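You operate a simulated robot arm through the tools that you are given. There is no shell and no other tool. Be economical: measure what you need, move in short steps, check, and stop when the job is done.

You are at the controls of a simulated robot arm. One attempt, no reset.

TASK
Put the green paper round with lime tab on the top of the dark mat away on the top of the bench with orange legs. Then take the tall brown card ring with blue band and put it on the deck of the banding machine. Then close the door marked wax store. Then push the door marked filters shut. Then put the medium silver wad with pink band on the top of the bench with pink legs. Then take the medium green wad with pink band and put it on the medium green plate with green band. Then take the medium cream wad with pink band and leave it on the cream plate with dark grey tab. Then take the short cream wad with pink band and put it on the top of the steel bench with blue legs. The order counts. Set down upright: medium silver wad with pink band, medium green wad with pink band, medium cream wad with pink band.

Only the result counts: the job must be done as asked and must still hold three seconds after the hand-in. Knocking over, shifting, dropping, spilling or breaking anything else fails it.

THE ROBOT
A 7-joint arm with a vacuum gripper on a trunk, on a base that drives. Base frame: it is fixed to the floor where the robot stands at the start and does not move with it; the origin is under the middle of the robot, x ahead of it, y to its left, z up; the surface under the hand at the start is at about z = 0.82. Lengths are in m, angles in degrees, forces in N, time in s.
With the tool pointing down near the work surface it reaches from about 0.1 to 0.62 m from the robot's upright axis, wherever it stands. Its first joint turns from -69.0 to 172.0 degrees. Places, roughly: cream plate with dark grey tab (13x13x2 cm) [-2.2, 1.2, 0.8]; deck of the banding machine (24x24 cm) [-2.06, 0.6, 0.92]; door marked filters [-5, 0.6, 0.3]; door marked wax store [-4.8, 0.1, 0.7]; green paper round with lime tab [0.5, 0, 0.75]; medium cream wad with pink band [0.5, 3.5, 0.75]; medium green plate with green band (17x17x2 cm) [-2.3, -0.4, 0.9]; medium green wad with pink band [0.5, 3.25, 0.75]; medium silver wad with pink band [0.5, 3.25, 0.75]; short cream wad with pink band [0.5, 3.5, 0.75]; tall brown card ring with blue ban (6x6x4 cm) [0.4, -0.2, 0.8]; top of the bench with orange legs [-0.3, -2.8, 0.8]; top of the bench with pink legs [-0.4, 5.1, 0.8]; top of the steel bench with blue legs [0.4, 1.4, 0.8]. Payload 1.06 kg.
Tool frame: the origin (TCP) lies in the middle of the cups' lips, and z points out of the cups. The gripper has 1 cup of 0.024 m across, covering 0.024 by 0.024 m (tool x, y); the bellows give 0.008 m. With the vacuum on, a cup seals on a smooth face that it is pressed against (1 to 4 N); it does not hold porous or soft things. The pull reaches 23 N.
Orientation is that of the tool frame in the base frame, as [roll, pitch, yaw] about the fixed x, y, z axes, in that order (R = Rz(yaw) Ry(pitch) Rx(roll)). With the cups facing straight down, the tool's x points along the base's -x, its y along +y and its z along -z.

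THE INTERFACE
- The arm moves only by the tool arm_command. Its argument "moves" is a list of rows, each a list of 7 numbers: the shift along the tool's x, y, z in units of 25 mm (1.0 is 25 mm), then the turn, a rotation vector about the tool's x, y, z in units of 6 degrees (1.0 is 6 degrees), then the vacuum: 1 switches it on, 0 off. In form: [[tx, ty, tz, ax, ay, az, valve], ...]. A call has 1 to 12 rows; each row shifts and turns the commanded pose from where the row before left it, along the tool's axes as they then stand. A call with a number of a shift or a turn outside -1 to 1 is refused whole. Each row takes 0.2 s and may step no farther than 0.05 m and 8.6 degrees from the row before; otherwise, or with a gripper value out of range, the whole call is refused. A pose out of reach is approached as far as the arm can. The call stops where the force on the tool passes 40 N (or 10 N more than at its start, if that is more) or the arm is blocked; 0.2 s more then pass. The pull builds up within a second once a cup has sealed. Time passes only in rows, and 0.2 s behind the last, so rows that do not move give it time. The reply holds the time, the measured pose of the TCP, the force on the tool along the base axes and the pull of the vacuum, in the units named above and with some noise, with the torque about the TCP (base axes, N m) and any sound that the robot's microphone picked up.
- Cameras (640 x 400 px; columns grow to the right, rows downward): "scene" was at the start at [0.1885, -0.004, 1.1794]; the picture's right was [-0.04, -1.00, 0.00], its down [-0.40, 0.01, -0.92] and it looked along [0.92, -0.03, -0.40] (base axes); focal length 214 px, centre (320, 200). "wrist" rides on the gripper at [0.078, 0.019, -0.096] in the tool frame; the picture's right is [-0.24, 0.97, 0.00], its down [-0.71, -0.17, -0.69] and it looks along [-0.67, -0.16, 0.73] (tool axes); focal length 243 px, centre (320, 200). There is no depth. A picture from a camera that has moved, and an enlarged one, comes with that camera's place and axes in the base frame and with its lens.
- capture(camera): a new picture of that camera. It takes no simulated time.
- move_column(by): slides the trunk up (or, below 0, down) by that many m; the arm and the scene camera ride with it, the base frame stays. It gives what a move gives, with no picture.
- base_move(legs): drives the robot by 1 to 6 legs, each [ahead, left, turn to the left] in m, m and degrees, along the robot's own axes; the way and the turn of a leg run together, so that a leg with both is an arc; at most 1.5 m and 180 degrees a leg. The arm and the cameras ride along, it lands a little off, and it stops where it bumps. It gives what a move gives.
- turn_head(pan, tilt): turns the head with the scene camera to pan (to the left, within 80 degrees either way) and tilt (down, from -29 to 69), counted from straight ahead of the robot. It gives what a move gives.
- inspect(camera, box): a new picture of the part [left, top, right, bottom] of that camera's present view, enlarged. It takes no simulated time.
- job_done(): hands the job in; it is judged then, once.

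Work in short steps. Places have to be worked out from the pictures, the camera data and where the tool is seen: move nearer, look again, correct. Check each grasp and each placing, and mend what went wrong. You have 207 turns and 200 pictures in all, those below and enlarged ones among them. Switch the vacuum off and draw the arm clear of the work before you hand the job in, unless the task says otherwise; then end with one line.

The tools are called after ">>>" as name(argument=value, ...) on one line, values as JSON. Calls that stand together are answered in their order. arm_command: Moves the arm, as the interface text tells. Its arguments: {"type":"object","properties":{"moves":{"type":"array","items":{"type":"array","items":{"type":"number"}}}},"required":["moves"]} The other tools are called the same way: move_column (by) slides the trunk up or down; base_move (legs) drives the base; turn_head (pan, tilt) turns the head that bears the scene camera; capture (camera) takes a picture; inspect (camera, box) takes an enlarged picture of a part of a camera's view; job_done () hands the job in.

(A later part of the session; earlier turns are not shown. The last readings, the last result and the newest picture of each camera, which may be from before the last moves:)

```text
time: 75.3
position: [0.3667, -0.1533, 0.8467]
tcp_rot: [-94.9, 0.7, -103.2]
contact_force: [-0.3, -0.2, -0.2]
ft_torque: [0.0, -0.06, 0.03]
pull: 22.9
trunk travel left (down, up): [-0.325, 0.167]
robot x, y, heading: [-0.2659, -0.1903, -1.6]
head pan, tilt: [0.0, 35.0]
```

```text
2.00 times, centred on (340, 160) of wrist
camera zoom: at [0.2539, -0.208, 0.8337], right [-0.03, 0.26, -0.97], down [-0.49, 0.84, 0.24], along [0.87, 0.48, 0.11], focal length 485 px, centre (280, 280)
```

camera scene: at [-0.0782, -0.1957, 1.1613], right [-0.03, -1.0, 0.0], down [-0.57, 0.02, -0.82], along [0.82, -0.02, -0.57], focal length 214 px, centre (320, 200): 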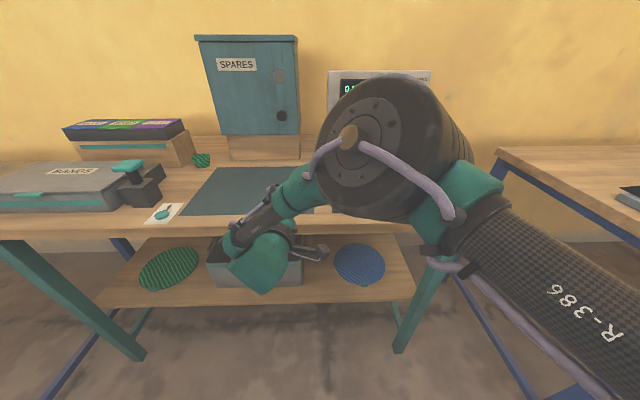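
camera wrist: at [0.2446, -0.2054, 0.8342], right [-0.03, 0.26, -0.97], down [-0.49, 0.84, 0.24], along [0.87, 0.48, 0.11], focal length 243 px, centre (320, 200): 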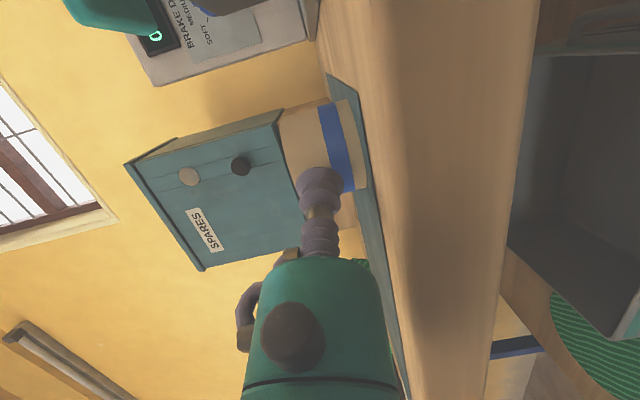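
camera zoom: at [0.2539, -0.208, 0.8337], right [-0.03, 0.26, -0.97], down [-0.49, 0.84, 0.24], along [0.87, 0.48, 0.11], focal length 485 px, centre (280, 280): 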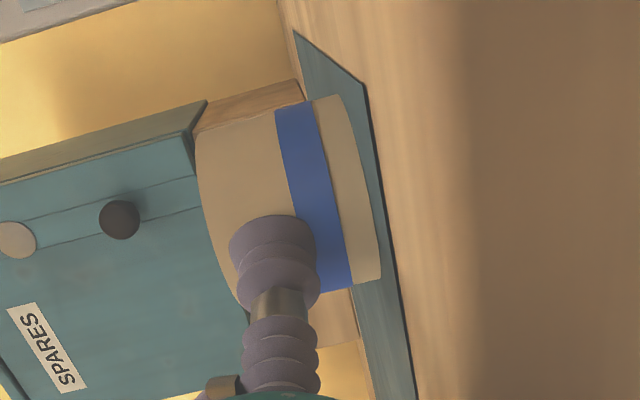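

Sealed on the wall. I lift it straight up (tool -y).

>>> arm_command(moves=[[0, -0.4, 0, 0, 0, 0, 1], [0, -0.8, 0, 0, 0, 0, 1], [0, -0.9, 0, 0, 0, 0, 1], [0, -0.9, 0, 0, 0, 0, 1], [0, -0.9, 0, 0, 0, 0, 1], [0, -0.9, 0, 0, 0, 0, 1], [0, -0.9, 0, 0, 0, 0, 1], [0, 0, 0, 0, 0, 0, 1]])

>>> capture(camera="wrist")

```text
time: 77.1
position: [0.3775, -0.1587, 0.9877]
tcp_rot: [-95.0, 0.5, -103.1]
contact_force: [0.6, 0.2, -0.6]
ft_torque: [0.0, -0.03, -0.01]
pull: 22.6
trunk travel left (down, up): [-0.325, 0.167]
robot x, y, heading: [-0.2606, -0.1883, -1.7]
head pan, tilt: [0.0, 35.0]
```

```text
165 pictures are left
camera wrist: at [0.266, -0.2123, 0.9764], right [-0.03, 0.26, -0.97], down [-0.49, 0.84, 0.24], along [0.87, 0.48, 0.11], focal length 243 px, centre (320, 200)
```

wrist: 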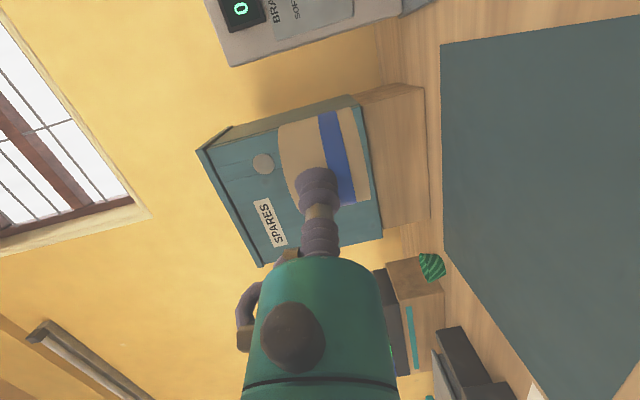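

The ring is held. I draw the tool in, back off, turn around, and look towards the machine at (-2.06, 0.6).

>>> arm_command(moves=[[0, 0, -0.9, 0, 0, 0, 1], [0, 0, -0.9, 0, 0, 0, 1], [0, 0, -0.9, 0, 0, 0, 1], [0, 0, -0.9, 0, 0, 0, 1], [0, -0.5, -0.9, 0, 0, 0, 1], [0, -0.5, -0.9, 0, 0, 0, 1]])

>>> base_move(legs=[[-0.3, 0, 0], [0, 0, 170]])

>>> turn_head(pan=-10, tilt=12)

>>> capture(camera="scene")

```text
time: 78.5
position: [0.2479, -0.1287, 1.0243]
tcp_rot: [-94.9, 0.6, -103.2]
contact_force: [-0.5, 0.0, 0.6]
ft_torque: [-0.01, -0.03, 0.03]
pull: 22.7
trunk travel left (down, up): [-0.325, 0.167]
robot x, y, heading: [-0.2598, -0.1869, -1.6]
head pan, tilt: [0.0, 35.0]
```

```text
time: 87.5
position: [-1.0749, -0.1615, 1.0239]
tcp_rot: [-94.8, 0.8, 67.6]
contact_force: [0.2, 0.6, -1.4]
ft_torque: [0.0, 0.01, -0.01]
pull: 22.9
trunk travel left (down, up): [-0.325, 0.167]
robot x, y, heading: [-0.5607, -0.1817, 169.6]
head pan, tilt: [0.0, 35.0]
```

```text
time: 88.4
position: [-1.0757, -0.1602, 1.0249]
tcp_rot: [-94.9, 0.7, 67.7]
contact_force: [-0.4, -0.4, -0.8]
ft_torque: [0.0, 0.01, 0.0]
pull: 23.0
trunk travel left (down, up): [-0.325, 0.167]
robot x, y, heading: [-0.565, -0.1803, 169.5]
head pan, tilt: [-10.0, 12.0]
```

```text
164 pictures are left
camera scene: at [-0.7432, -0.1323, 1.1981], right [0.35, 0.94, 0.0], down [0.2, -0.07, -0.98], along [-0.91, 0.35, -0.21], focal length 214 px, centre (320, 200)
```

scene: 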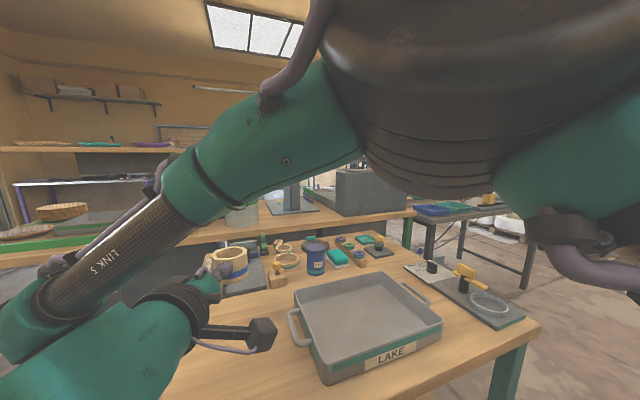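

A near bench (LAKE tray) stands at x ≈ -0.95 to -1.55, and the machine seems to be on a second bench behind. I look further right and left.

>>> turn_head(pan=-45, tilt=12)

>>> capture(camera="scene")

>>> turn_head(pan=40, tilt=12)

>>> capture(camera="scene")

>>> inspect(camera="wrist", box=[0, 0, 640, 400])

```text
time: 89.4
position: [-1.0743, -0.1625, 1.023]
tcp_rot: [-94.9, 0.7, 67.5]
contact_force: [0.2, 0.5, 0.0]
ft_torque: [-0.02, 0.03, 0.0]
pull: 23.2
trunk travel left (down, up): [-0.325, 0.167]
robot x, y, heading: [-0.5627, -0.1824, 169.3]
head pan, tilt: [-45.0, 12.0]
```

```text
163 pictures are left
camera scene: at [-0.7086, -0.0882, 1.1981], right [0.83, 0.56, 0.0], down [0.12, -0.17, -0.98], along [-0.55, 0.81, -0.21], focal length 214 px, centre (320, 200)
```

scene: 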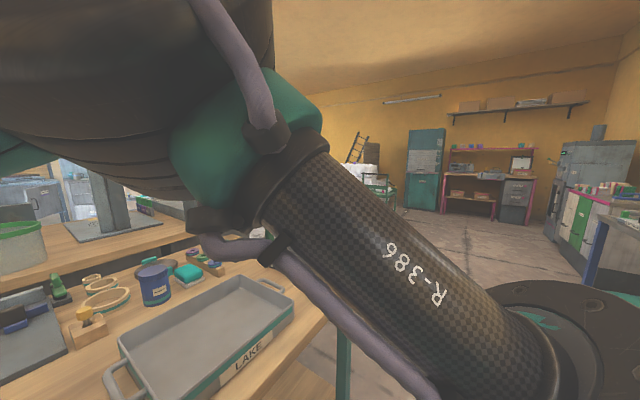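

```text
time: 91.0
position: [-1.0747, -0.1626, 1.0236]
tcp_rot: [-94.9, 0.7, 67.7]
contact_force: [0.3, 0.2, -1.1]
ft_torque: [-0.01, 0.04, 0.03]
pull: 23.3
trunk travel left (down, up): [-0.325, 0.167]
robot x, y, heading: [-0.5605, -0.1835, 169.1]
head pan, tilt: [40.0, 12.0]
```

```text
162 pictures are left
camera scene: at [-0.7373, -0.2108, 1.1981], right [-0.49, 0.87, 0.0], down [0.18, 0.1, -0.98], along [-0.85, -0.48, -0.21], focal length 214 px, centre (320, 200)
```

scene: 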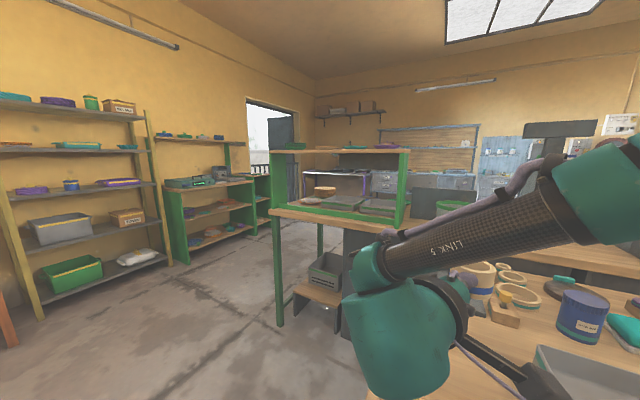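

```text
1.00 times, centred on (320, 200) of wrist (not enlarged: the box is as wide or as high as the picture)
camera zoom: at [-0.9556, -0.1265, 1.0122], right [-0.02, -0.26, -0.97], down [0.35, -0.91, 0.24], along [-0.94, -0.33, 0.11], focal length 243 px, centre (320, 200)
```

zoom: 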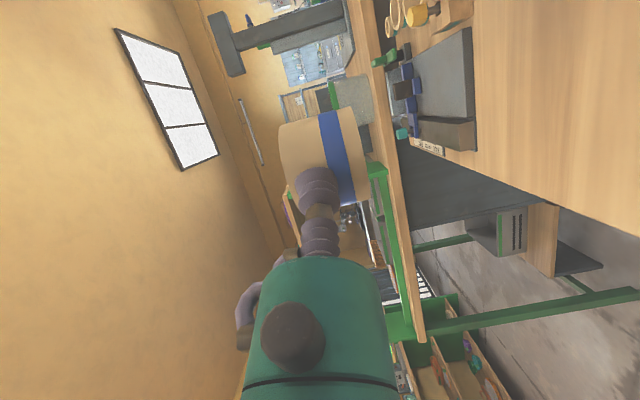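

Bench 2 (green legs) is behind bench 1 and must be reached from its far side. I back away, go down the open aisle on the left (y ≈ -1.8) and look.

>>> base_move(legs=[[-0.2, 0, 0], [0, 0, 100.7], [1.5, 0, 0], [0.1, 0, 0], [0, 0, -90], [1.1, 0, 0]])

>>> turn_head(pan=0, tilt=10)

>>> capture(camera="scene")

>>> turn_head(pan=-60, tilt=10)

>>> capture(camera="scene")

```text
time: 113.7
position: [-1.9439, -1.9522, 1.0253]
tcp_rot: [-95.0, 0.7, 80.1]
contact_force: [-0.7, 0.1, -0.8]
ft_torque: [-0.05, 0.02, -0.04]
pull: 22.8
trunk travel left (down, up): [-0.325, 0.167]
robot x, y, heading: [-1.4373, -1.8616, -178.1]
head pan, tilt: [40.0, 12.0]
```

```text
time: 114.8
position: [-1.9442, -1.952, 1.0251]
tcp_rot: [-94.9, 0.7, 80.1]
contact_force: [0.1, -0.4, -0.2]
ft_torque: [0.02, -0.01, 0.0]
pull: 22.5
trunk travel left (down, up): [-0.325, 0.167]
robot x, y, heading: [-1.4394, -1.8626, -178.5]
head pan, tilt: [0.0, 10.0]
```

```text
160 pictures are left
camera scene: at [-1.6266, -1.8676, 1.2014], right [-0.03, 1.0, 0.0], down [0.17, 0.01, -0.98], along [-0.98, -0.03, -0.17], focal length 214 px, centre (320, 200)
```

scene: 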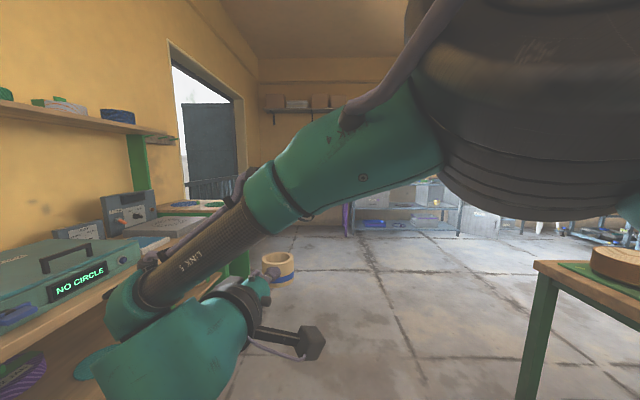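

```text
time: 116.1
position: [-1.9438, -1.9517, 1.0248]
tcp_rot: [-94.9, 0.7, 80.2]
contact_force: [0.4, 0.0, -0.5]
ft_torque: [-0.03, 0.02, 0.01]
pull: 23.0
trunk travel left (down, up): [-0.325, 0.167]
robot x, y, heading: [-1.4389, -1.864, -178.2]
head pan, tilt: [-60.0, 10.0]
```

```text
159 pictures are left
camera scene: at [-1.5827, -1.7856, 1.2014], right [0.85, 0.53, 0.0], down [0.09, -0.15, -0.98], along [-0.52, 0.84, -0.17], focal length 214 px, centre (320, 200)
```

scene: 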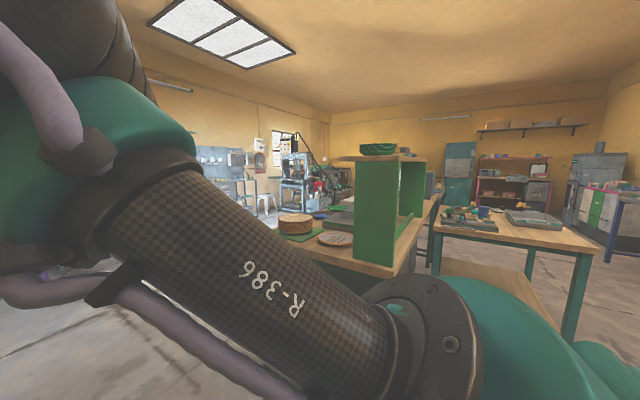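

The far side of bench 2 is open floor. I drive on to x ≈ -2.95, turn right and go along it.

>>> base_move(legs=[[1.5, 0, 0], [0.1, 0, 0], [0, 0, -91.8], [1.5, 0, 0], [0.6, 0, 0]])

>>> turn_head(pan=-70, tilt=15)

>>> capture(camera="scene")

>>> turn_head(pan=70, tilt=15)

>>> capture(camera="scene")

```text
time: 138.2
position: [-3.0451, 0.7102, 1.0241]
tcp_rot: [-95.0, 0.7, -13.4]
contact_force: [-0.5, -0.2, -1.0]
ft_torque: [0.02, 0.02, 0.02]
pull: 23.1
trunk travel left (down, up): [-0.325, 0.167]
robot x, y, heading: [-2.9871, 0.1986, 88.3]
head pan, tilt: [-60.0, 10.0]
```

```text
time: 138.9
position: [-3.0453, 0.7101, 1.0238]
tcp_rot: [-94.9, 0.7, -13.2]
contact_force: [0.2, -0.1, -0.6]
ft_torque: [-0.01, -0.02, 0.03]
pull: 22.6
trunk travel left (down, up): [-0.325, 0.167]
robot x, y, heading: [-2.9838, 0.1984, 88.5]
head pan, tilt: [-70.0, 15.0]
```

```text
158 pictures are left
camera scene: at [-2.8923, 0.3246, 1.1933], right [0.32, -0.95, 0.0], down [-0.25, -0.08, -0.97], along [0.92, 0.31, -0.26], focal length 214 px, centre (320, 200)
```

scene: 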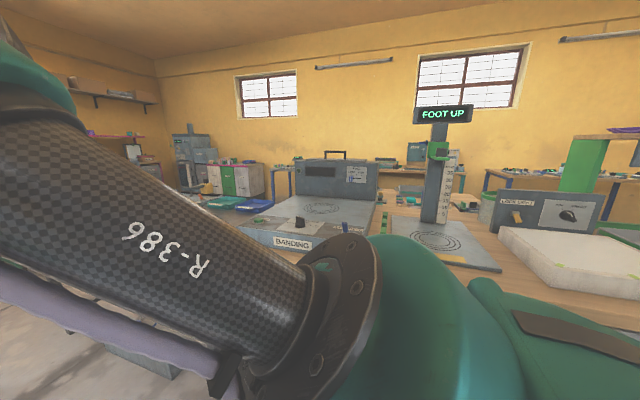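

```text
time: 141.2
position: [-3.0453, 0.7099, 1.024]
tcp_rot: [-94.9, 0.7, -13.2]
contact_force: [-0.3, 0.9, -0.2]
ft_torque: [0.02, 0.0, -0.02]
pull: 22.6
trunk travel left (down, up): [-0.325, 0.167]
robot x, y, heading: [-2.9849, 0.1983, 88.4]
head pan, tilt: [70.0, 15.0]
```

```text
157 pictures are left
camera scene: at [-3.0678, 0.3296, 1.1933], right [0.37, 0.93, 0.0], down [0.24, -0.1, -0.97], along [-0.9, 0.36, -0.26], focal length 214 px, centre (320, 200)
```

scene: 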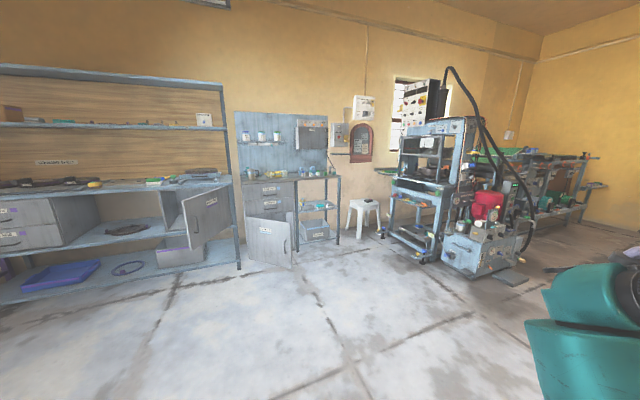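

The banding machine is on bench 2, with a deck facing me. I enlarge it.

>>> turn_head(pan=-70, tilt=15)

>>> inspect(camera="scene", box=[220, 130, 420, 255])

```text
time: 143.4
position: [-3.0442, 0.7104, 1.0243]
tcp_rot: [-94.9, 0.8, -13.3]
contact_force: [0.2, -0.4, -0.8]
ft_torque: [-0.01, 0.01, 0.01]
pull: 23.2
trunk travel left (down, up): [-0.325, 0.167]
robot x, y, heading: [-2.9889, 0.2001, 88.5]
head pan, tilt: [-70.0, 15.0]
```

```text
3.20 times, centred on (320, 192) of scene
camera zoom: at [-2.8923, 0.3246, 1.1933], right [0.32, -0.95, 0.0], down [-0.25, -0.08, -0.97], along [0.92, 0.31, -0.26], focal length 686 px, centre (320, 224)
```

zoom: 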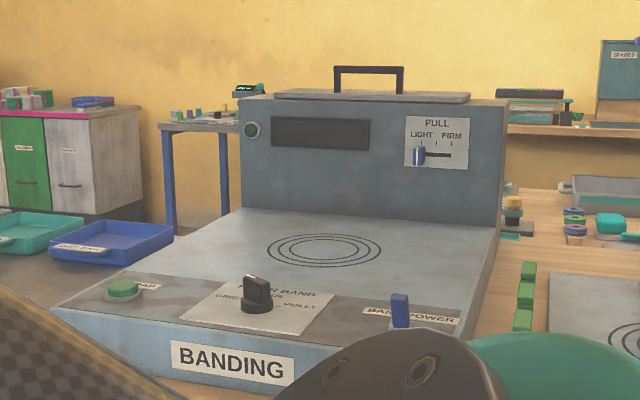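

Deck circle centre is at about (-2.05, 0.60). Knobs stand in front of it, so I'll come in diagonally from front-left, heading -15°. I turn and slide left, then look.

>>> base_move(legs=[[0, 0, -103.4], [0, 0.62, 0]])

>>> turn_head(pan=-20, tilt=25)

>>> capture(camera="scene")

>>> capture(camera="wrist")

```text
time: 153.6
position: [-2.3164, 0.7417, 1.0234]
tcp_rot: [-94.8, 0.7, -116.3]
contact_force: [-0.2, 0.1, -0.4]
ft_torque: [-0.01, -0.01, -0.01]
pull: 23.0
trunk travel left (down, up): [-0.325, 0.167]
robot x, y, heading: [-2.8257, 0.7983, -14.8]
head pan, tilt: [-70.0, 15.0]
```

```text
time: 154.8
position: [-2.3164, 0.7417, 1.0248]
tcp_rot: [-94.9, 0.7, -116.3]
contact_force: [0.3, 0.4, 0.3]
ft_torque: [-0.02, -0.02, -0.02]
pull: 23.1
trunk travel left (down, up): [-0.325, 0.167]
robot x, y, heading: [-2.828, 0.7974, -14.6]
head pan, tilt: [-20.0, 25.0]
```

```text
155 pictures are left
camera scene: at [-2.658, 0.7205, 1.177], right [-0.57, -0.82, 0.0], down [-0.35, 0.24, -0.91], along [0.75, -0.52, -0.42], focal length 214 px, centre (320, 200)
```

scene: 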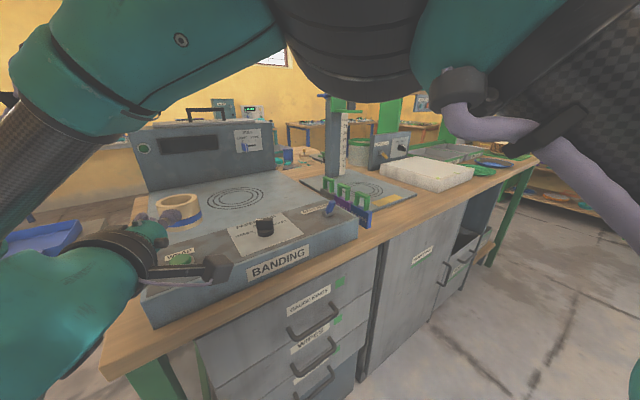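

```text
154 pictures are left
camera wrist: at [-2.4368, 0.7152, 1.0122], right [0.03, 0.26, -0.97], down [-0.29, 0.93, 0.24], along [0.96, 0.27, 0.11], focal length 243 px, centre (320, 200)
```

wrist: 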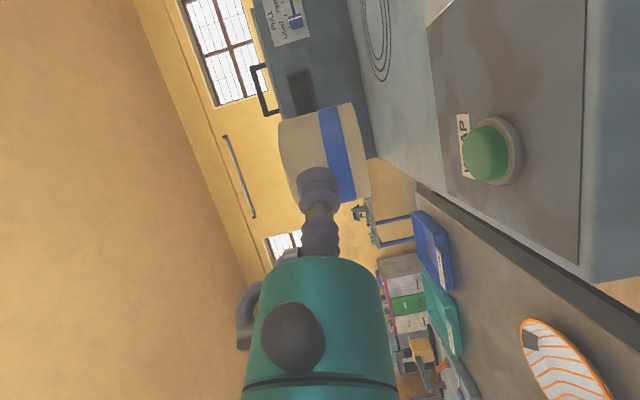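

The view confirms the deck and the knob positions. I drive 0.13 m ahead, then tilt the tool 20° further down so its body clears the knobs.

>>> base_move(legs=[[0.13, 0, 0]])

>>> arm_command(moves=[[0, 0, 0, -0.85, 0, 0, 1], [0, 0, 0, -0.85, 0, 0, 1], [0, 0, 0, -0.85, 0, 0, 1], [0, 0, 0, -0.85, 0, 0, 1], [0, 0, 0, 0, 0, 0, 1]])

>>> capture(camera="scene")

```text
time: 156.1
position: [-2.192, 0.7087, 1.0241]
tcp_rot: [-95.0, 0.7, -116.3]
contact_force: [-0.2, 1.0, -0.3]
ft_torque: [0.0, -0.01, 0.01]
pull: 23.0
trunk travel left (down, up): [-0.325, 0.167]
robot x, y, heading: [-2.7061, 0.764, -14.4]
head pan, tilt: [-20.0, 25.0]
```

```text
time: 157.3
position: [-2.1926, 0.7085, 1.0245]
tcp_rot: [-115.4, 0.7, -116.4]
contact_force: [-0.4, 0.0, -0.9]
ft_torque: [0.01, -0.04, 0.01]
pull: 23.2
trunk travel left (down, up): [-0.325, 0.167]
robot x, y, heading: [-2.701, 0.7642, -14.9]
head pan, tilt: [-20.0, 25.0]
```

```text
153 pictures are left
camera scene: at [-2.5345, 0.6881, 1.177], right [-0.57, -0.82, 0.0], down [-0.35, 0.24, -0.91], along [0.75, -0.52, -0.42], focal length 214 px, centre (320, 200)
```

scene: 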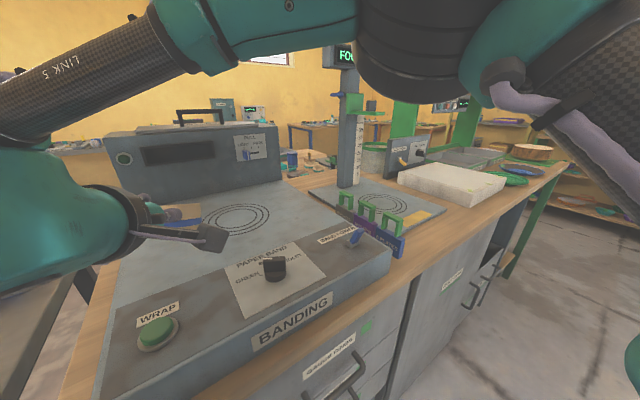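

I advance the ring over the deck to about (-2.03, 0.65) and near z = 0.98.

>>> arm_command(moves=[[-0.12, -0.16, 0.92, 0, 0, 0, 1], [-0.12, -0.16, 0.92, 0, 0, 0, 1], [-0.12, -0.16, 0.92, 0, 0, 0, 1], [-0.12, -0.16, 0.92, 0, 0, 0, 1], [-0.12, -0.15, 0.92, 0, 0, 0, 1], [-0.12, -0.15, 0.92, 0, 0, 0, 1], [-0.1, -0.15, 0.92, 0, 0, 0, 1]])

>>> capture(camera="scene")

>>> capture(camera="wrist")

```text
time: 158.9
position: [-2.0612, 0.6604, 0.9828]
tcp_rot: [-115.1, 0.9, -116.2]
contact_force: [-0.4, -0.2, 0.5]
ft_torque: [-0.01, 0.01, 0.01]
pull: 23.3
out of reach, approached as far as the arm can: row 7
trunk travel left (down, up): [-0.325, 0.167]
robot x, y, heading: [-2.7011, 0.7671, -14.6]
head pan, tilt: [-20.0, 25.0]
```

```text
152 pictures are left
camera scene: at [-2.5345, 0.688, 1.177], right [-0.57, -0.82, 0.0], down [-0.35, 0.24, -0.91], along [0.75, -0.52, -0.42], focal length 214 px, centre (320, 200)
```

scene: 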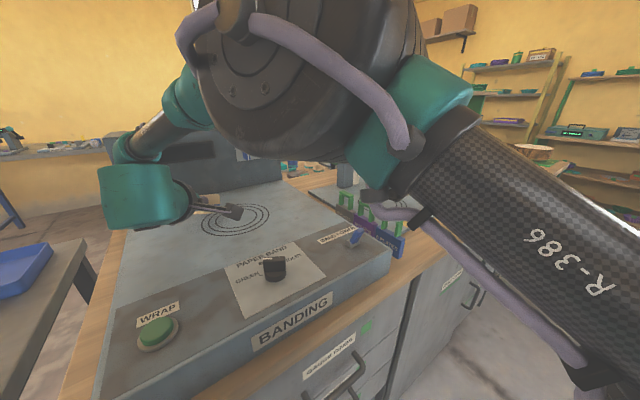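

```text
151 pictures are left
camera wrist: at [-2.1808, 0.6322, 1.0044], right [-0.26, 0.41, -0.88], down [-0.18, 0.87, 0.46], along [0.95, 0.28, -0.15], focal length 243 px, centre (320, 200)
```

wrist: 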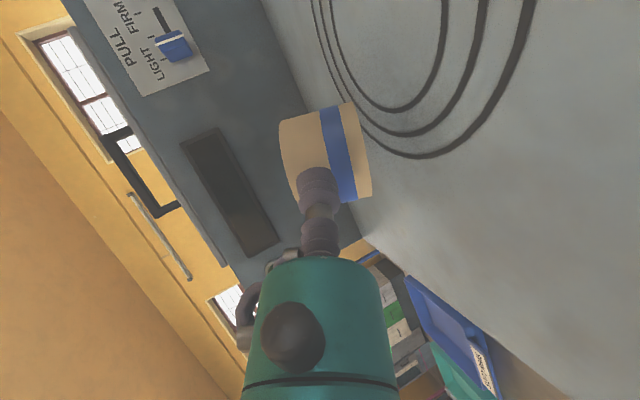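

Position is fine. I lower vertically in small steps until the ring's edge touches.

>>> arm_command(moves=[[0, 0.22, 0.1, 0, 0, 0, 1], [0, 0.22, 0.1, 0, 0, 0, 1], [0, 0.18, 0.09, 0, 0, 0, 1], [0, 0, 0, 0, 0, 0, 1]])

>>> capture(camera="wrist")

```text
time: 159.9
position: [-2.0623, 0.6608, 0.9656]
tcp_rot: [-115.5, 0.7, -116.5]
contact_force: [0.2, 0.9, -0.5]
ft_torque: [0.0, -0.03, -0.02]
pull: 23.1
trunk travel left (down, up): [-0.325, 0.167]
robot x, y, heading: [-2.7059, 0.7636, -14.8]
head pan, tilt: [-20.0, 25.0]
```

```text
150 pictures are left
camera wrist: at [-2.1814, 0.6325, 0.9878], right [-0.26, 0.4, -0.88], down [-0.18, 0.87, 0.46], along [0.95, 0.27, -0.16], focal length 243 px, centre (320, 200)
```

wrist: 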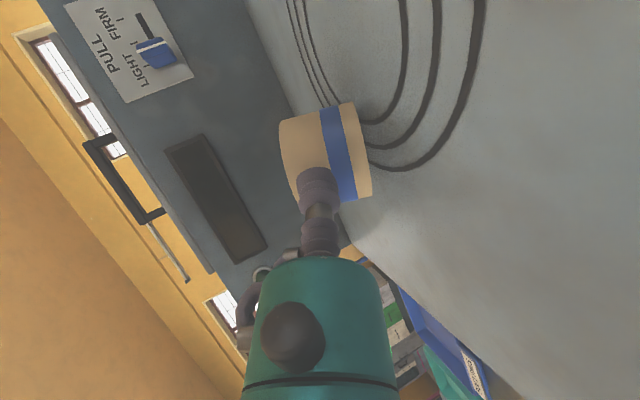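

There is room to reduce the tilt. I level the ring by 10° and keep going down.

>>> arm_command(moves=[[0, 0, 0, 0.8, 0, 0, 1], [0, 0, 0, 0.8, 0, 0, 1], [0, 0.25, 0.06, 0, 0, 0, 1], [0, 0, 0, 0, 0, 0, 1]])

>>> capture(camera="scene")

```text
time: 160.9
position: [-2.0619, 0.6613, 0.958]
tcp_rot: [-105.8, 0.7, -116.4]
contact_force: [-0.9, 0.2, -0.4]
ft_torque: [0.01, 0.0, -0.02]
pull: 23.0
trunk travel left (down, up): [-0.325, 0.167]
robot x, y, heading: [-2.7029, 0.7649, -14.8]
head pan, tilt: [-20.0, 25.0]
```

```text
149 pictures are left
camera scene: at [-2.5345, 0.688, 1.177], right [-0.57, -0.82, 0.0], down [-0.35, 0.24, -0.91], along [0.75, -0.52, -0.42], focal length 214 px, centre (320, 200)
```

scene: 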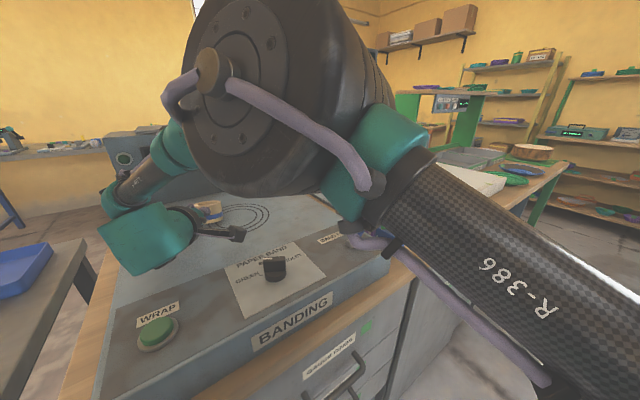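

I keep lowering in 2 mm steps.

>>> arm_command(moves=[[0, 0.08, 0.02, 0, 0, 0, 1], [0, 0.08, 0.02, 0, 0, 0, 1], [0, 0.06, 0.02, 0, 0, 0, 1], [0, 0, 0, 0, 0, 0, 1]])

```text
time: 161.9
position: [-2.063, 0.663, 0.9537]
tcp_rot: [-105.6, 0.7, -116.4]
contact_force: [-0.9, 0.6, 2.7]
ft_torque: [-0.02, -0.11, 0.03]
pull: 22.5
trunk travel left (down, up): [-0.325, 0.167]
robot x, y, heading: [-2.7016, 0.763, -14.7]
head pan, tilt: [-20.0, 25.0]
```

Contact (2.7 N) at 10° tilt. I release, wait, and draw straight back along the tool axis.

>>> arm_command(moves=[[0, 0, 0, 0, 0, 0, 0], [0, 0, 0, 0, 0, 0, 0], [0, 0, 0, 0, 0, 0, 0], [0, 0, 0, 0, 0, 0, 0], [0, 0, -0.2, 0, 0, 0, 0], [0, 0, -0.6, 0, 0, 0, 0], [0, -0.5, -0.9, 0, 0, 0, 0], [0, -0.9, -0.9, 0, 0, 0, 0], [0, -0.9, -0.9, 0, 0, 0, 0], [0, -0.9, -0.9, 0, 0, 0, 0]])

>>> capture(camera="scene")

>>> capture(camera="wrist")

```text
time: 164.1
position: [-2.1381, 0.6992, 1.0613]
tcp_rot: [-105.8, 0.7, -116.4]
contact_force: [-0.6, 0.8, -0.3]
ft_torque: [0.02, -0.01, 0.0]
pull: 0.0
trunk travel left (down, up): [-0.325, 0.167]
robot x, y, heading: [-2.6997, 0.7687, -14.9]
head pan, tilt: [-20.0, 25.0]
```

```text
148 pictures are left
camera scene: at [-2.5346, 0.6878, 1.177], right [-0.57, -0.82, 0.0], down [-0.35, 0.24, -0.91], along [0.75, -0.52, -0.42], focal length 214 px, centre (320, 200)
```

scene: 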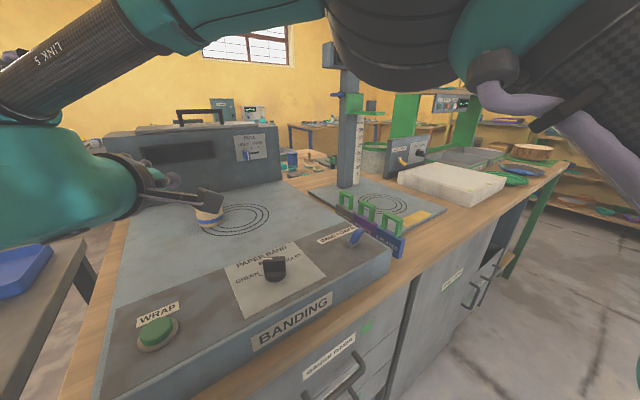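

```text
147 pictures are left
camera wrist: at [-2.2606, 0.6707, 1.0673], right [-0.13, 0.34, -0.93], down [-0.24, 0.9, 0.36], along [0.96, 0.27, -0.03], focal length 243 px, centre (320, 200)
```

wrist: 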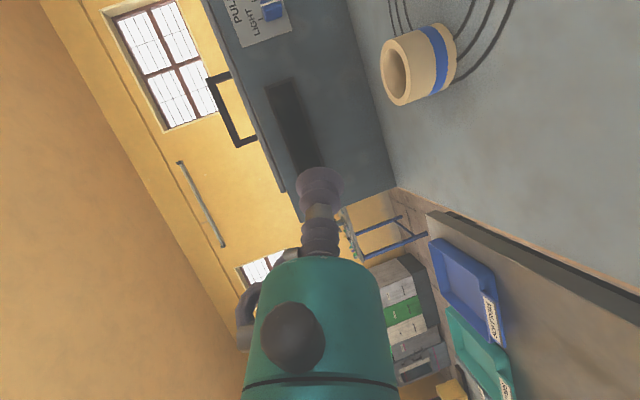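

The ring stands on the deck. Next the doors: I back off, turn to face -x and look at them.

>>> base_move(legs=[[-0.45, 0, 0], [0, 0, -165], [0, 0.4, 0]])

>>> turn_head(pan=15, tilt=25)

>>> capture(camera="scene")

```text
time: 177.3
position: [-3.7089, 0.4052, 1.0613]
tcp_rot: [-105.8, 0.7, 77.7]
contact_force: [0.1, 0.1, 0.5]
ft_torque: [-0.01, -0.01, -0.02]
pull: 0.1
trunk travel left (down, up): [-0.325, 0.167]
robot x, y, heading: [-3.1482, 0.4764, 179.3]
head pan, tilt: [-20.0, 25.0]
```

```text
time: 178.3
position: [-3.7096, 0.4046, 1.0601]
tcp_rot: [-105.8, 0.7, 77.8]
contact_force: [0.4, 0.2, -0.1]
ft_torque: [0.02, -0.01, 0.01]
pull: 0.1
trunk travel left (down, up): [-0.325, 0.167]
robot x, y, heading: [-3.1465, 0.476, 179.6]
head pan, tilt: [15.0, 25.0]
```

```text
146 pictures are left
camera scene: at [-3.3306, 0.4542, 1.177], right [-0.25, 0.97, 0.0], down [0.41, 0.1, -0.91], along [-0.88, -0.23, -0.42], focal length 214 px, centre (320, 200)
```

scene: 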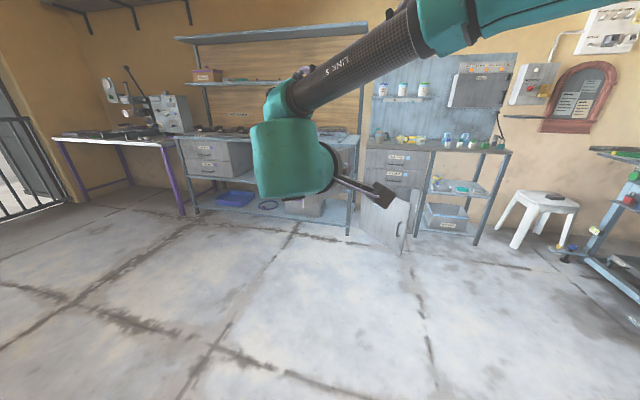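

The arm hides the left door. I raise the tool and look again.

>>> arm_command(moves=[[0, -0.9, -0.9, 0, 0, 0, 0], [0, -0.9, -0.9, 0, 0, 0, 0], [0, -0.9, -0.9, 0, 0, 0, 0], [0, -0.9, -0.9, 0, 0, 0, 0], [0, -0.9, 0, 0, 0, 0, 0], [0, -0.9, 0, 0, 0, 0, 0], [0, -0.9, 0, 0, 0, 0, 0], [0, -0.9, 0, 0, 0, 0, 0]])

>>> turn_head(pan=10, tilt=20)

>>> capture(camera="scene")

```text
time: 180.1
position: [-3.6525, 0.4057, 1.1335]
tcp_rot: [-105.6, 0.8, 77.7]
contact_force: [-0.8, 0.3, 0.0]
ft_torque: [-0.01, 0.0, -0.02]
pull: 0.1
out of reach, approached as far as the arm can: row 3, 4, 5, 6, 7, 8
trunk travel left (down, up): [-0.325, 0.167]
robot x, y, heading: [-3.1498, 0.477, 179.5]
head pan, tilt: [15.0, 25.0]
```

```text
time: 180.8
position: [-3.6521, 0.4073, 1.1327]
tcp_rot: [-105.6, 0.9, 77.7]
contact_force: [-0.2, -0.3, 0.0]
ft_torque: [0.02, 0.01, -0.02]
pull: 0.1
trunk travel left (down, up): [-0.325, 0.167]
robot x, y, heading: [-3.1436, 0.479, 179.5]
head pan, tilt: [10.0, 20.0]
```

```text
145 pictures are left
camera scene: at [-3.3332, 0.4618, 1.1851], right [-0.16, 0.99, 0.0], down [0.34, 0.06, -0.94], along [-0.93, -0.15, -0.34], focal length 214 px, centre (320, 200)
```

scene: 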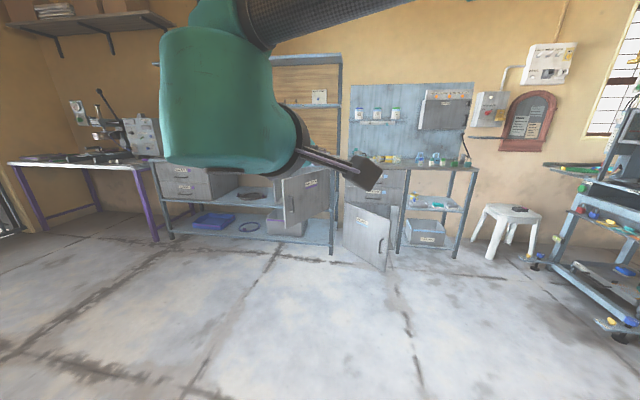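

>>> inspect(camera="scene", box=[230, 140, 470, 290])

```text
2.67 times, centred on (350, 215) of scene
camera zoom: at [-3.3332, 0.4618, 1.1851], right [-0.16, 0.99, 0.0], down [0.34, 0.06, -0.94], along [-0.93, -0.15, -0.34], focal length 572 px, centre (240, 160)
```

zoom: 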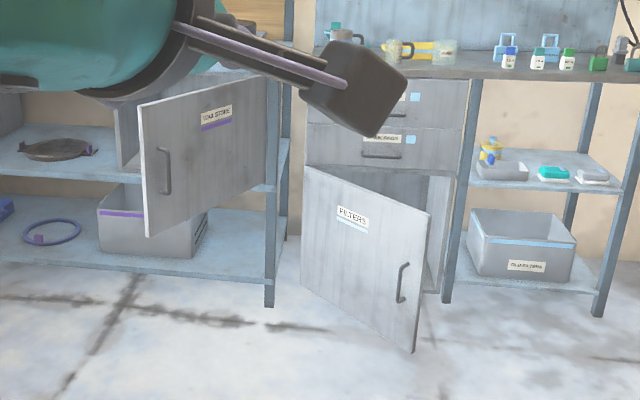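

Wax store: hinge ≈ (-5.05, 0.27), free edge ≈ (-4.67, 0.0), z 0.46–0.83, open about 55°. I'll push its outer face near the free edge, above the handle, along heading ~202°. First I get there and check.

>>> base_move(legs=[[1.0, 0, 0], [0, 0, 35.5]])

>>> move_column(by=-0.2)

>>> turn_head(pan=5, tilt=20)

>>> capture(camera="scene")

>>> capture(camera="wrist")

```text
time: 187.6
position: [-4.5083, 0.1305, 1.1321]
tcp_rot: [-105.7, 0.9, 113.5]
contact_force: [1.3, 0.0, 1.2]
ft_torque: [-0.01, 0.03, -0.01]
pull: 0.0
trunk travel left (down, up): [-0.325, 0.167]
robot x, y, heading: [-4.1369, 0.4835, -144.9]
head pan, tilt: [10.0, 20.0]
```

```text
time: 189.8
position: [-4.5396, 0.1074, 0.8727]
tcp_rot: [-112.3, -0.3, 113.4]
contact_force: [-0.4, 0.3, 0.9]
ft_torque: [-0.01, 0.0, -0.01]
pull: 0.1
trunk travel left (down, up): [-0.125, 0.367]
robot x, y, heading: [-4.1362, 0.485, -145.0]
head pan, tilt: [10.0, 20.0]
```

```text
time: 190.4
position: [-4.5403, 0.1067, 0.873]
tcp_rot: [-112.4, -0.4, 113.4]
contact_force: [0.0, 0.1, 0.6]
ft_torque: [0.04, 0.0, 0.01]
pull: 0.1
trunk travel left (down, up): [-0.125, 0.367]
robot x, y, heading: [-4.1366, 0.4832, -144.5]
head pan, tilt: [5.0, 20.0]
```

```text
143 pictures are left
camera scene: at [-4.3349, 0.3347, 0.9759], right [-0.65, 0.76, 0.0], down [0.26, 0.22, -0.94], along [-0.72, -0.61, -0.34], focal length 214 px, centre (320, 200)
```

scene: 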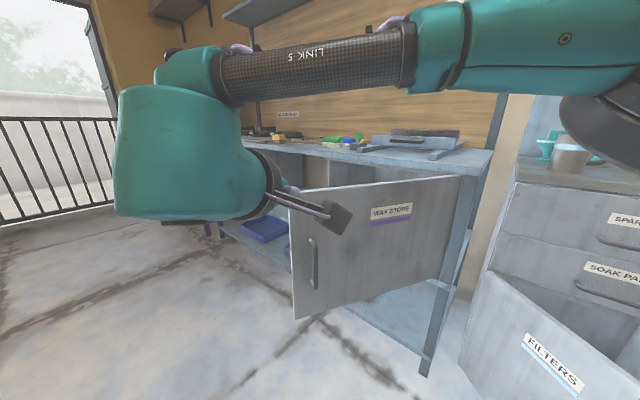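

```text
142 pictures are left
camera wrist: at [-4.4837, 0.2174, 0.891], right [0.43, -0.06, -0.9], down [0.8, -0.43, 0.41], along [-0.41, -0.9, -0.13], focal length 243 px, centre (320, 200)
```

wrist: 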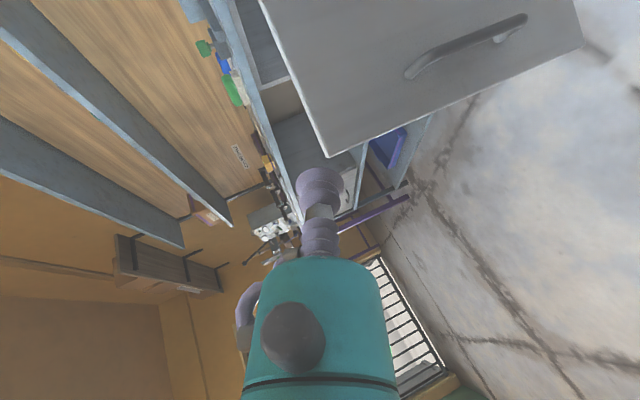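

The refined hinge is (-5.07, 0.26) and the free edge (-4.63, 0.01). I level the tool and lower it to about z = 0.79, in front of the door's face.

>>> arm_command(moves=[[0, 0, 0, 0.9, 0, 0, 0], [0, 0, 0, 0.9, 0, 0, 0], [0, 0, 0, 0.9, 0, 0, 0], [0.2, 0.8, 0, 0, 0, 0, 0], [0.2, 0.8, 0, 0, 0, 0, 0], [0.2, 0.8, 0, 0, 0, 0, 0], [0, 0.8, 0, 0, 0, 0, 0]])

>>> capture(camera="wrist")

```text
time: 192.0
position: [-4.5391, 0.125, 0.7931]
tcp_rot: [-96.1, -0.3, 113.5]
contact_force: [0.1, 0.8, 0.4]
ft_torque: [0.01, -0.01, 0.01]
pull: 0.0
trunk travel left (down, up): [-0.125, 0.367]
robot x, y, heading: [-4.1392, 0.4838, -144.7]
head pan, tilt: [5.0, 20.0]
```

```text
141 pictures are left
camera wrist: at [-4.4808, 0.2365, 0.7839], right [0.19, -0.17, -0.97], down [0.89, -0.39, 0.24], along [-0.42, -0.91, 0.08], focal length 243 px, centre (320, 200)
```

wrist: 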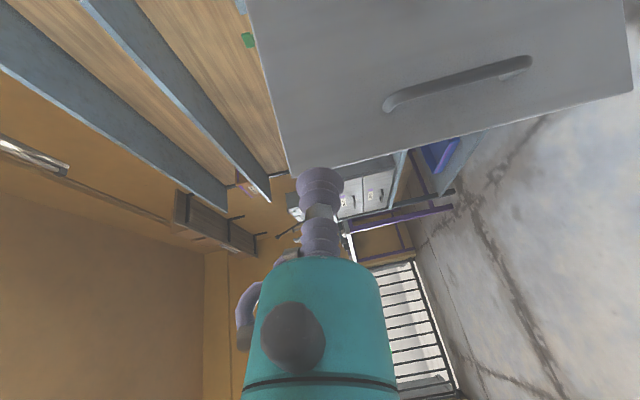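

The cup is above the handle height and faces the door. I drive along the tool's direction by 0.15 m.

>>> base_move(legs=[[0.146, -0.034, 0]])

>>> capture(camera="wrist")

>>> capture(camera="scene")

```text
time: 193.4
position: [-4.6773, 0.0706, 0.7938]
tcp_rot: [-96.0, -0.3, 113.4]
contact_force: [0.2, 0.3, -0.2]
ft_torque: [0.03, -0.01, -0.01]
pull: 0.1
trunk travel left (down, up): [-0.125, 0.367]
robot x, y, heading: [-4.2771, 0.4268, -144.8]
head pan, tilt: [5.0, 20.0]
```

```text
140 pictures are left
camera wrist: at [-4.6186, 0.1809, 0.7844], right [0.19, -0.17, -0.97], down [0.89, -0.39, 0.24], along [-0.42, -0.91, 0.08], focal length 243 px, centre (320, 200)
```

wrist: 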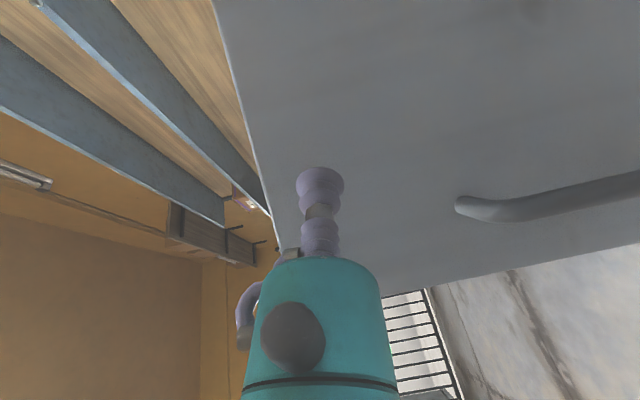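

```text
139 pictures are left
camera scene: at [-4.4727, 0.2793, 0.9759], right [-0.65, 0.76, 0.0], down [0.26, 0.22, -0.94], along [-0.72, -0.61, -0.34], focal length 214 px, centre (320, 200)
```

scene: 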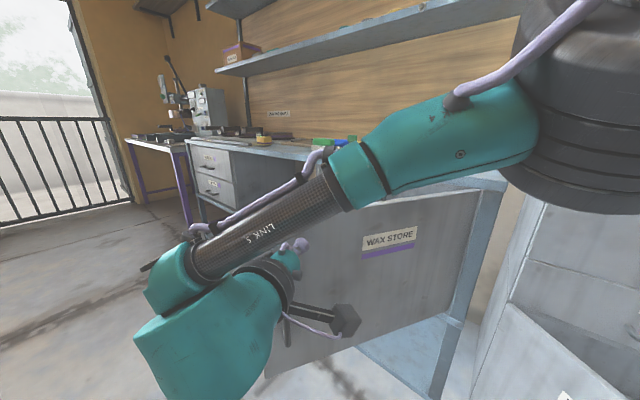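

About to touch. I push on by 0.1 m.

>>> base_move(legs=[[0.097, -0.022, 0]])

>>> capture(camera="scene")

```text
time: 194.6
position: [-4.7685, 0.0319, 0.7925]
tcp_rot: [-96.1, -0.3, 113.3]
contact_force: [-0.2, -0.5, -0.2]
ft_torque: [0.01, 0.02, 0.0]
pull: 0.1
trunk travel left (down, up): [-0.125, 0.367]
robot x, y, heading: [-4.3674, 0.3887, -144.8]
head pan, tilt: [5.0, 20.0]
```

```text
138 pictures are left
camera scene: at [-4.5641, 0.2413, 0.9759], right [-0.65, 0.76, 0.0], down [0.26, 0.22, -0.94], along [-0.72, -0.61, -0.34], focal length 214 px, centre (320, 200)
```

scene: 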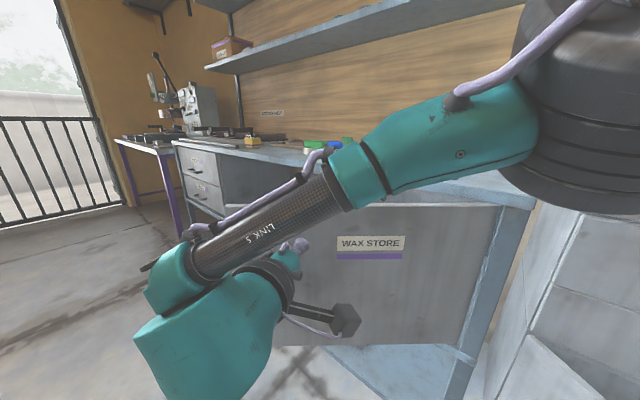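

The door is swinging shut. Another 0.1 m.

>>> base_move(legs=[[0.097, -0.022, 0]])

>>> capture(camera="scene")

```text
time: 195.7
position: [-4.8591, -0.0053, 0.7919]
tcp_rot: [-96.1, -0.3, 113.4]
contact_force: [1.1, -0.4, 0.3]
ft_torque: [0.03, 0.01, -0.01]
pull: 0.1
trunk travel left (down, up): [-0.125, 0.367]
robot x, y, heading: [-4.4614, 0.3551, -144.6]
head pan, tilt: [5.0, 20.0]
```

```text
137 pictures are left
camera scene: at [-4.6549, 0.204, 0.9759], right [-0.65, 0.76, 0.0], down [0.26, 0.22, -0.94], along [-0.72, -0.61, -0.34], focal length 214 px, centre (320, 200)
```

scene: 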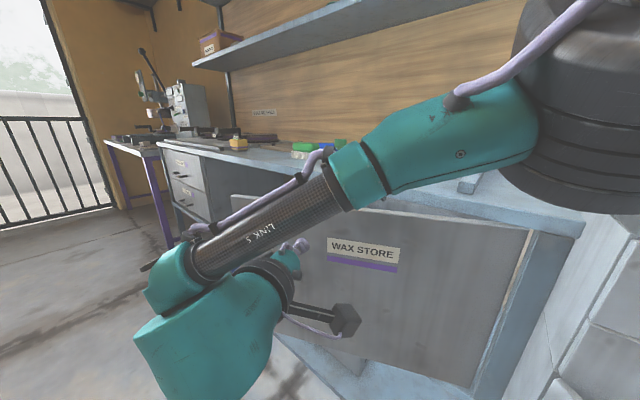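

About 0.2 m to go. I drive 0.08 m more, then finish with the arm.

>>> base_move(legs=[[0.078, -0.018, 0]])

>>> arm_command(moves=[[0, 0, 0.8, 0, 0, 0, 0], [0, 0, 0.8, 0, 0, 0, 0], [0, 0, 0.8, 0, 0, 0, 0], [0, 0, 0, 0, 0, 0, 0]])

>>> capture(camera="scene")

>>> capture(camera="wrist")

```text
time: 196.8
position: [-4.9326, -0.0343, 0.7938]
tcp_rot: [-96.2, -0.3, 113.4]
contact_force: [0.5, -0.5, -1.2]
ft_torque: [-0.03, -0.02, 0.01]
pull: 0.0
trunk travel left (down, up): [-0.125, 0.367]
robot x, y, heading: [-4.5335, 0.324, -144.8]
head pan, tilt: [5.0, 20.0]
```

```text
time: 197.8
position: [-4.9887, -0.0587, 0.7878]
tcp_rot: [-96.1, -0.3, 113.4]
contact_force: [-0.4, 0.4, -0.7]
ft_torque: [-0.01, 0.0, -0.02]
pull: 0.1
trunk travel left (down, up): [-0.125, 0.367]
robot x, y, heading: [-4.5353, 0.3231, -145.1]
head pan, tilt: [5.0, 20.0]
```

```text
136 pictures are left
camera scene: at [-4.7289, 0.1738, 0.9759], right [-0.65, 0.76, 0.0], down [0.26, 0.22, -0.94], along [-0.72, -0.61, -0.34], focal length 214 px, centre (320, 200)
```

scene: 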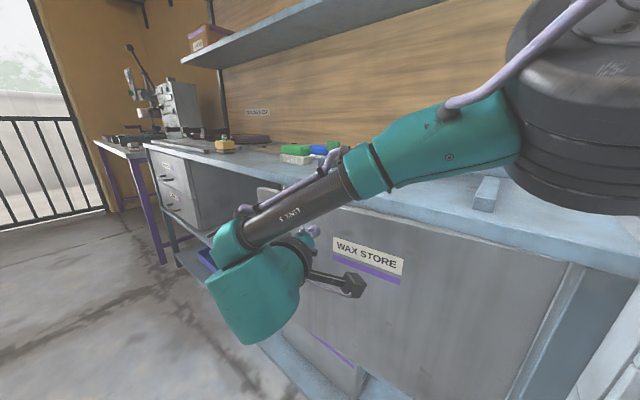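

```text
135 pictures are left
camera wrist: at [-4.9298, 0.0517, 0.7783], right [0.19, -0.17, -0.97], down [0.89, -0.39, 0.24], along [-0.42, -0.91, 0.08], focal length 243 px, centre (320, 200)
```

wrist: 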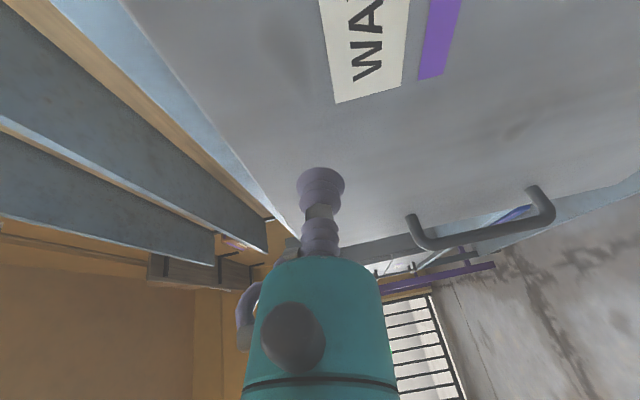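

Nearly there. I push with the arm until it stops.

>>> arm_command(moves=[[0, 0, 0.6, 0, 0, 0, 0], [0, 0, 0.6, 0, 0, 0, 0], [0, 0, 0.5, 0, 0, 0, 0], [0, 0, 0.4, 0, 0, 0, 0], [0, 0, 0, 0, 0, 0, 0]])

>>> capture(camera="wrist")

```text
time: 199.0
position: [-5.036, -0.0796, 0.7807]
tcp_rot: [-96.1, -0.3, 113.4]
contact_force: [0.2, 0.1, 0.1]
ft_torque: [0.02, 0.02, 0.0]
pull: 0.1
trunk travel left (down, up): [-0.125, 0.367]
robot x, y, heading: [-4.5323, 0.3212, -145.1]
head pan, tilt: [5.0, 20.0]
```

```text
134 pictures are left
camera wrist: at [-4.9775, 0.0313, 0.7723], right [0.19, -0.17, -0.97], down [0.89, -0.39, 0.24], along [-0.42, -0.91, 0.08], focal length 243 px, centre (320, 200)
```

wrist: 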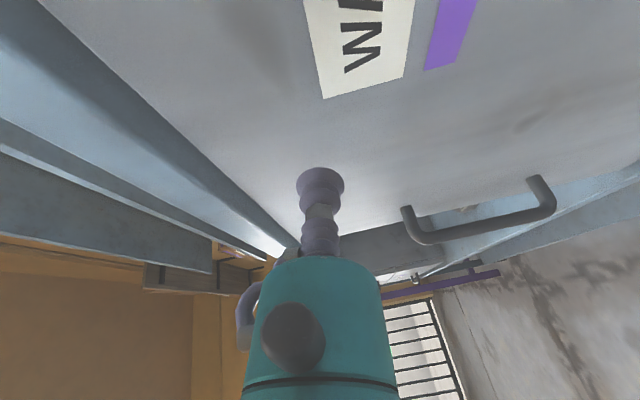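

Still moving freely; a bit further.

>>> arm_command(moves=[[0, 0, 0.4, 0, 0, 0, 0], [0, 0, 0.4, 0, 0, 0, 0], [0, 0, 0.3, 0, 0, 0, 0], [0, 0, 0, 0, 0, 0, 0]])

>>> capture(camera="scene")

```text
time: 200.0
position: [-5.0577, -0.0925, 0.778]
tcp_rot: [-96.2, -0.4, 113.6]
contact_force: [14.3, -3.5, -2.2]
ft_torque: [-0.07, 0.02, -0.27]
pull: 0.0
trunk travel left (down, up): [-0.125, 0.367]
robot x, y, heading: [-4.5337, 0.3231, -144.8]
head pan, tilt: [5.0, 20.0]
```

```text
133 pictures are left
camera scene: at [-4.7276, 0.1734, 0.9761], right [-0.65, 0.76, 0.0], down [0.26, 0.22, -0.94], along [-0.72, -0.61, -0.34], focal length 214 px, centre (320, 200)
```

scene: 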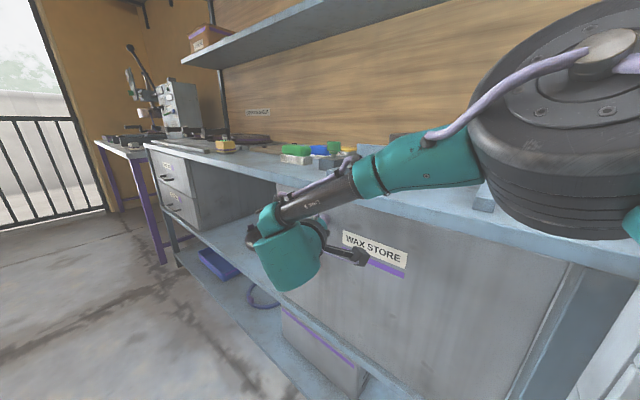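

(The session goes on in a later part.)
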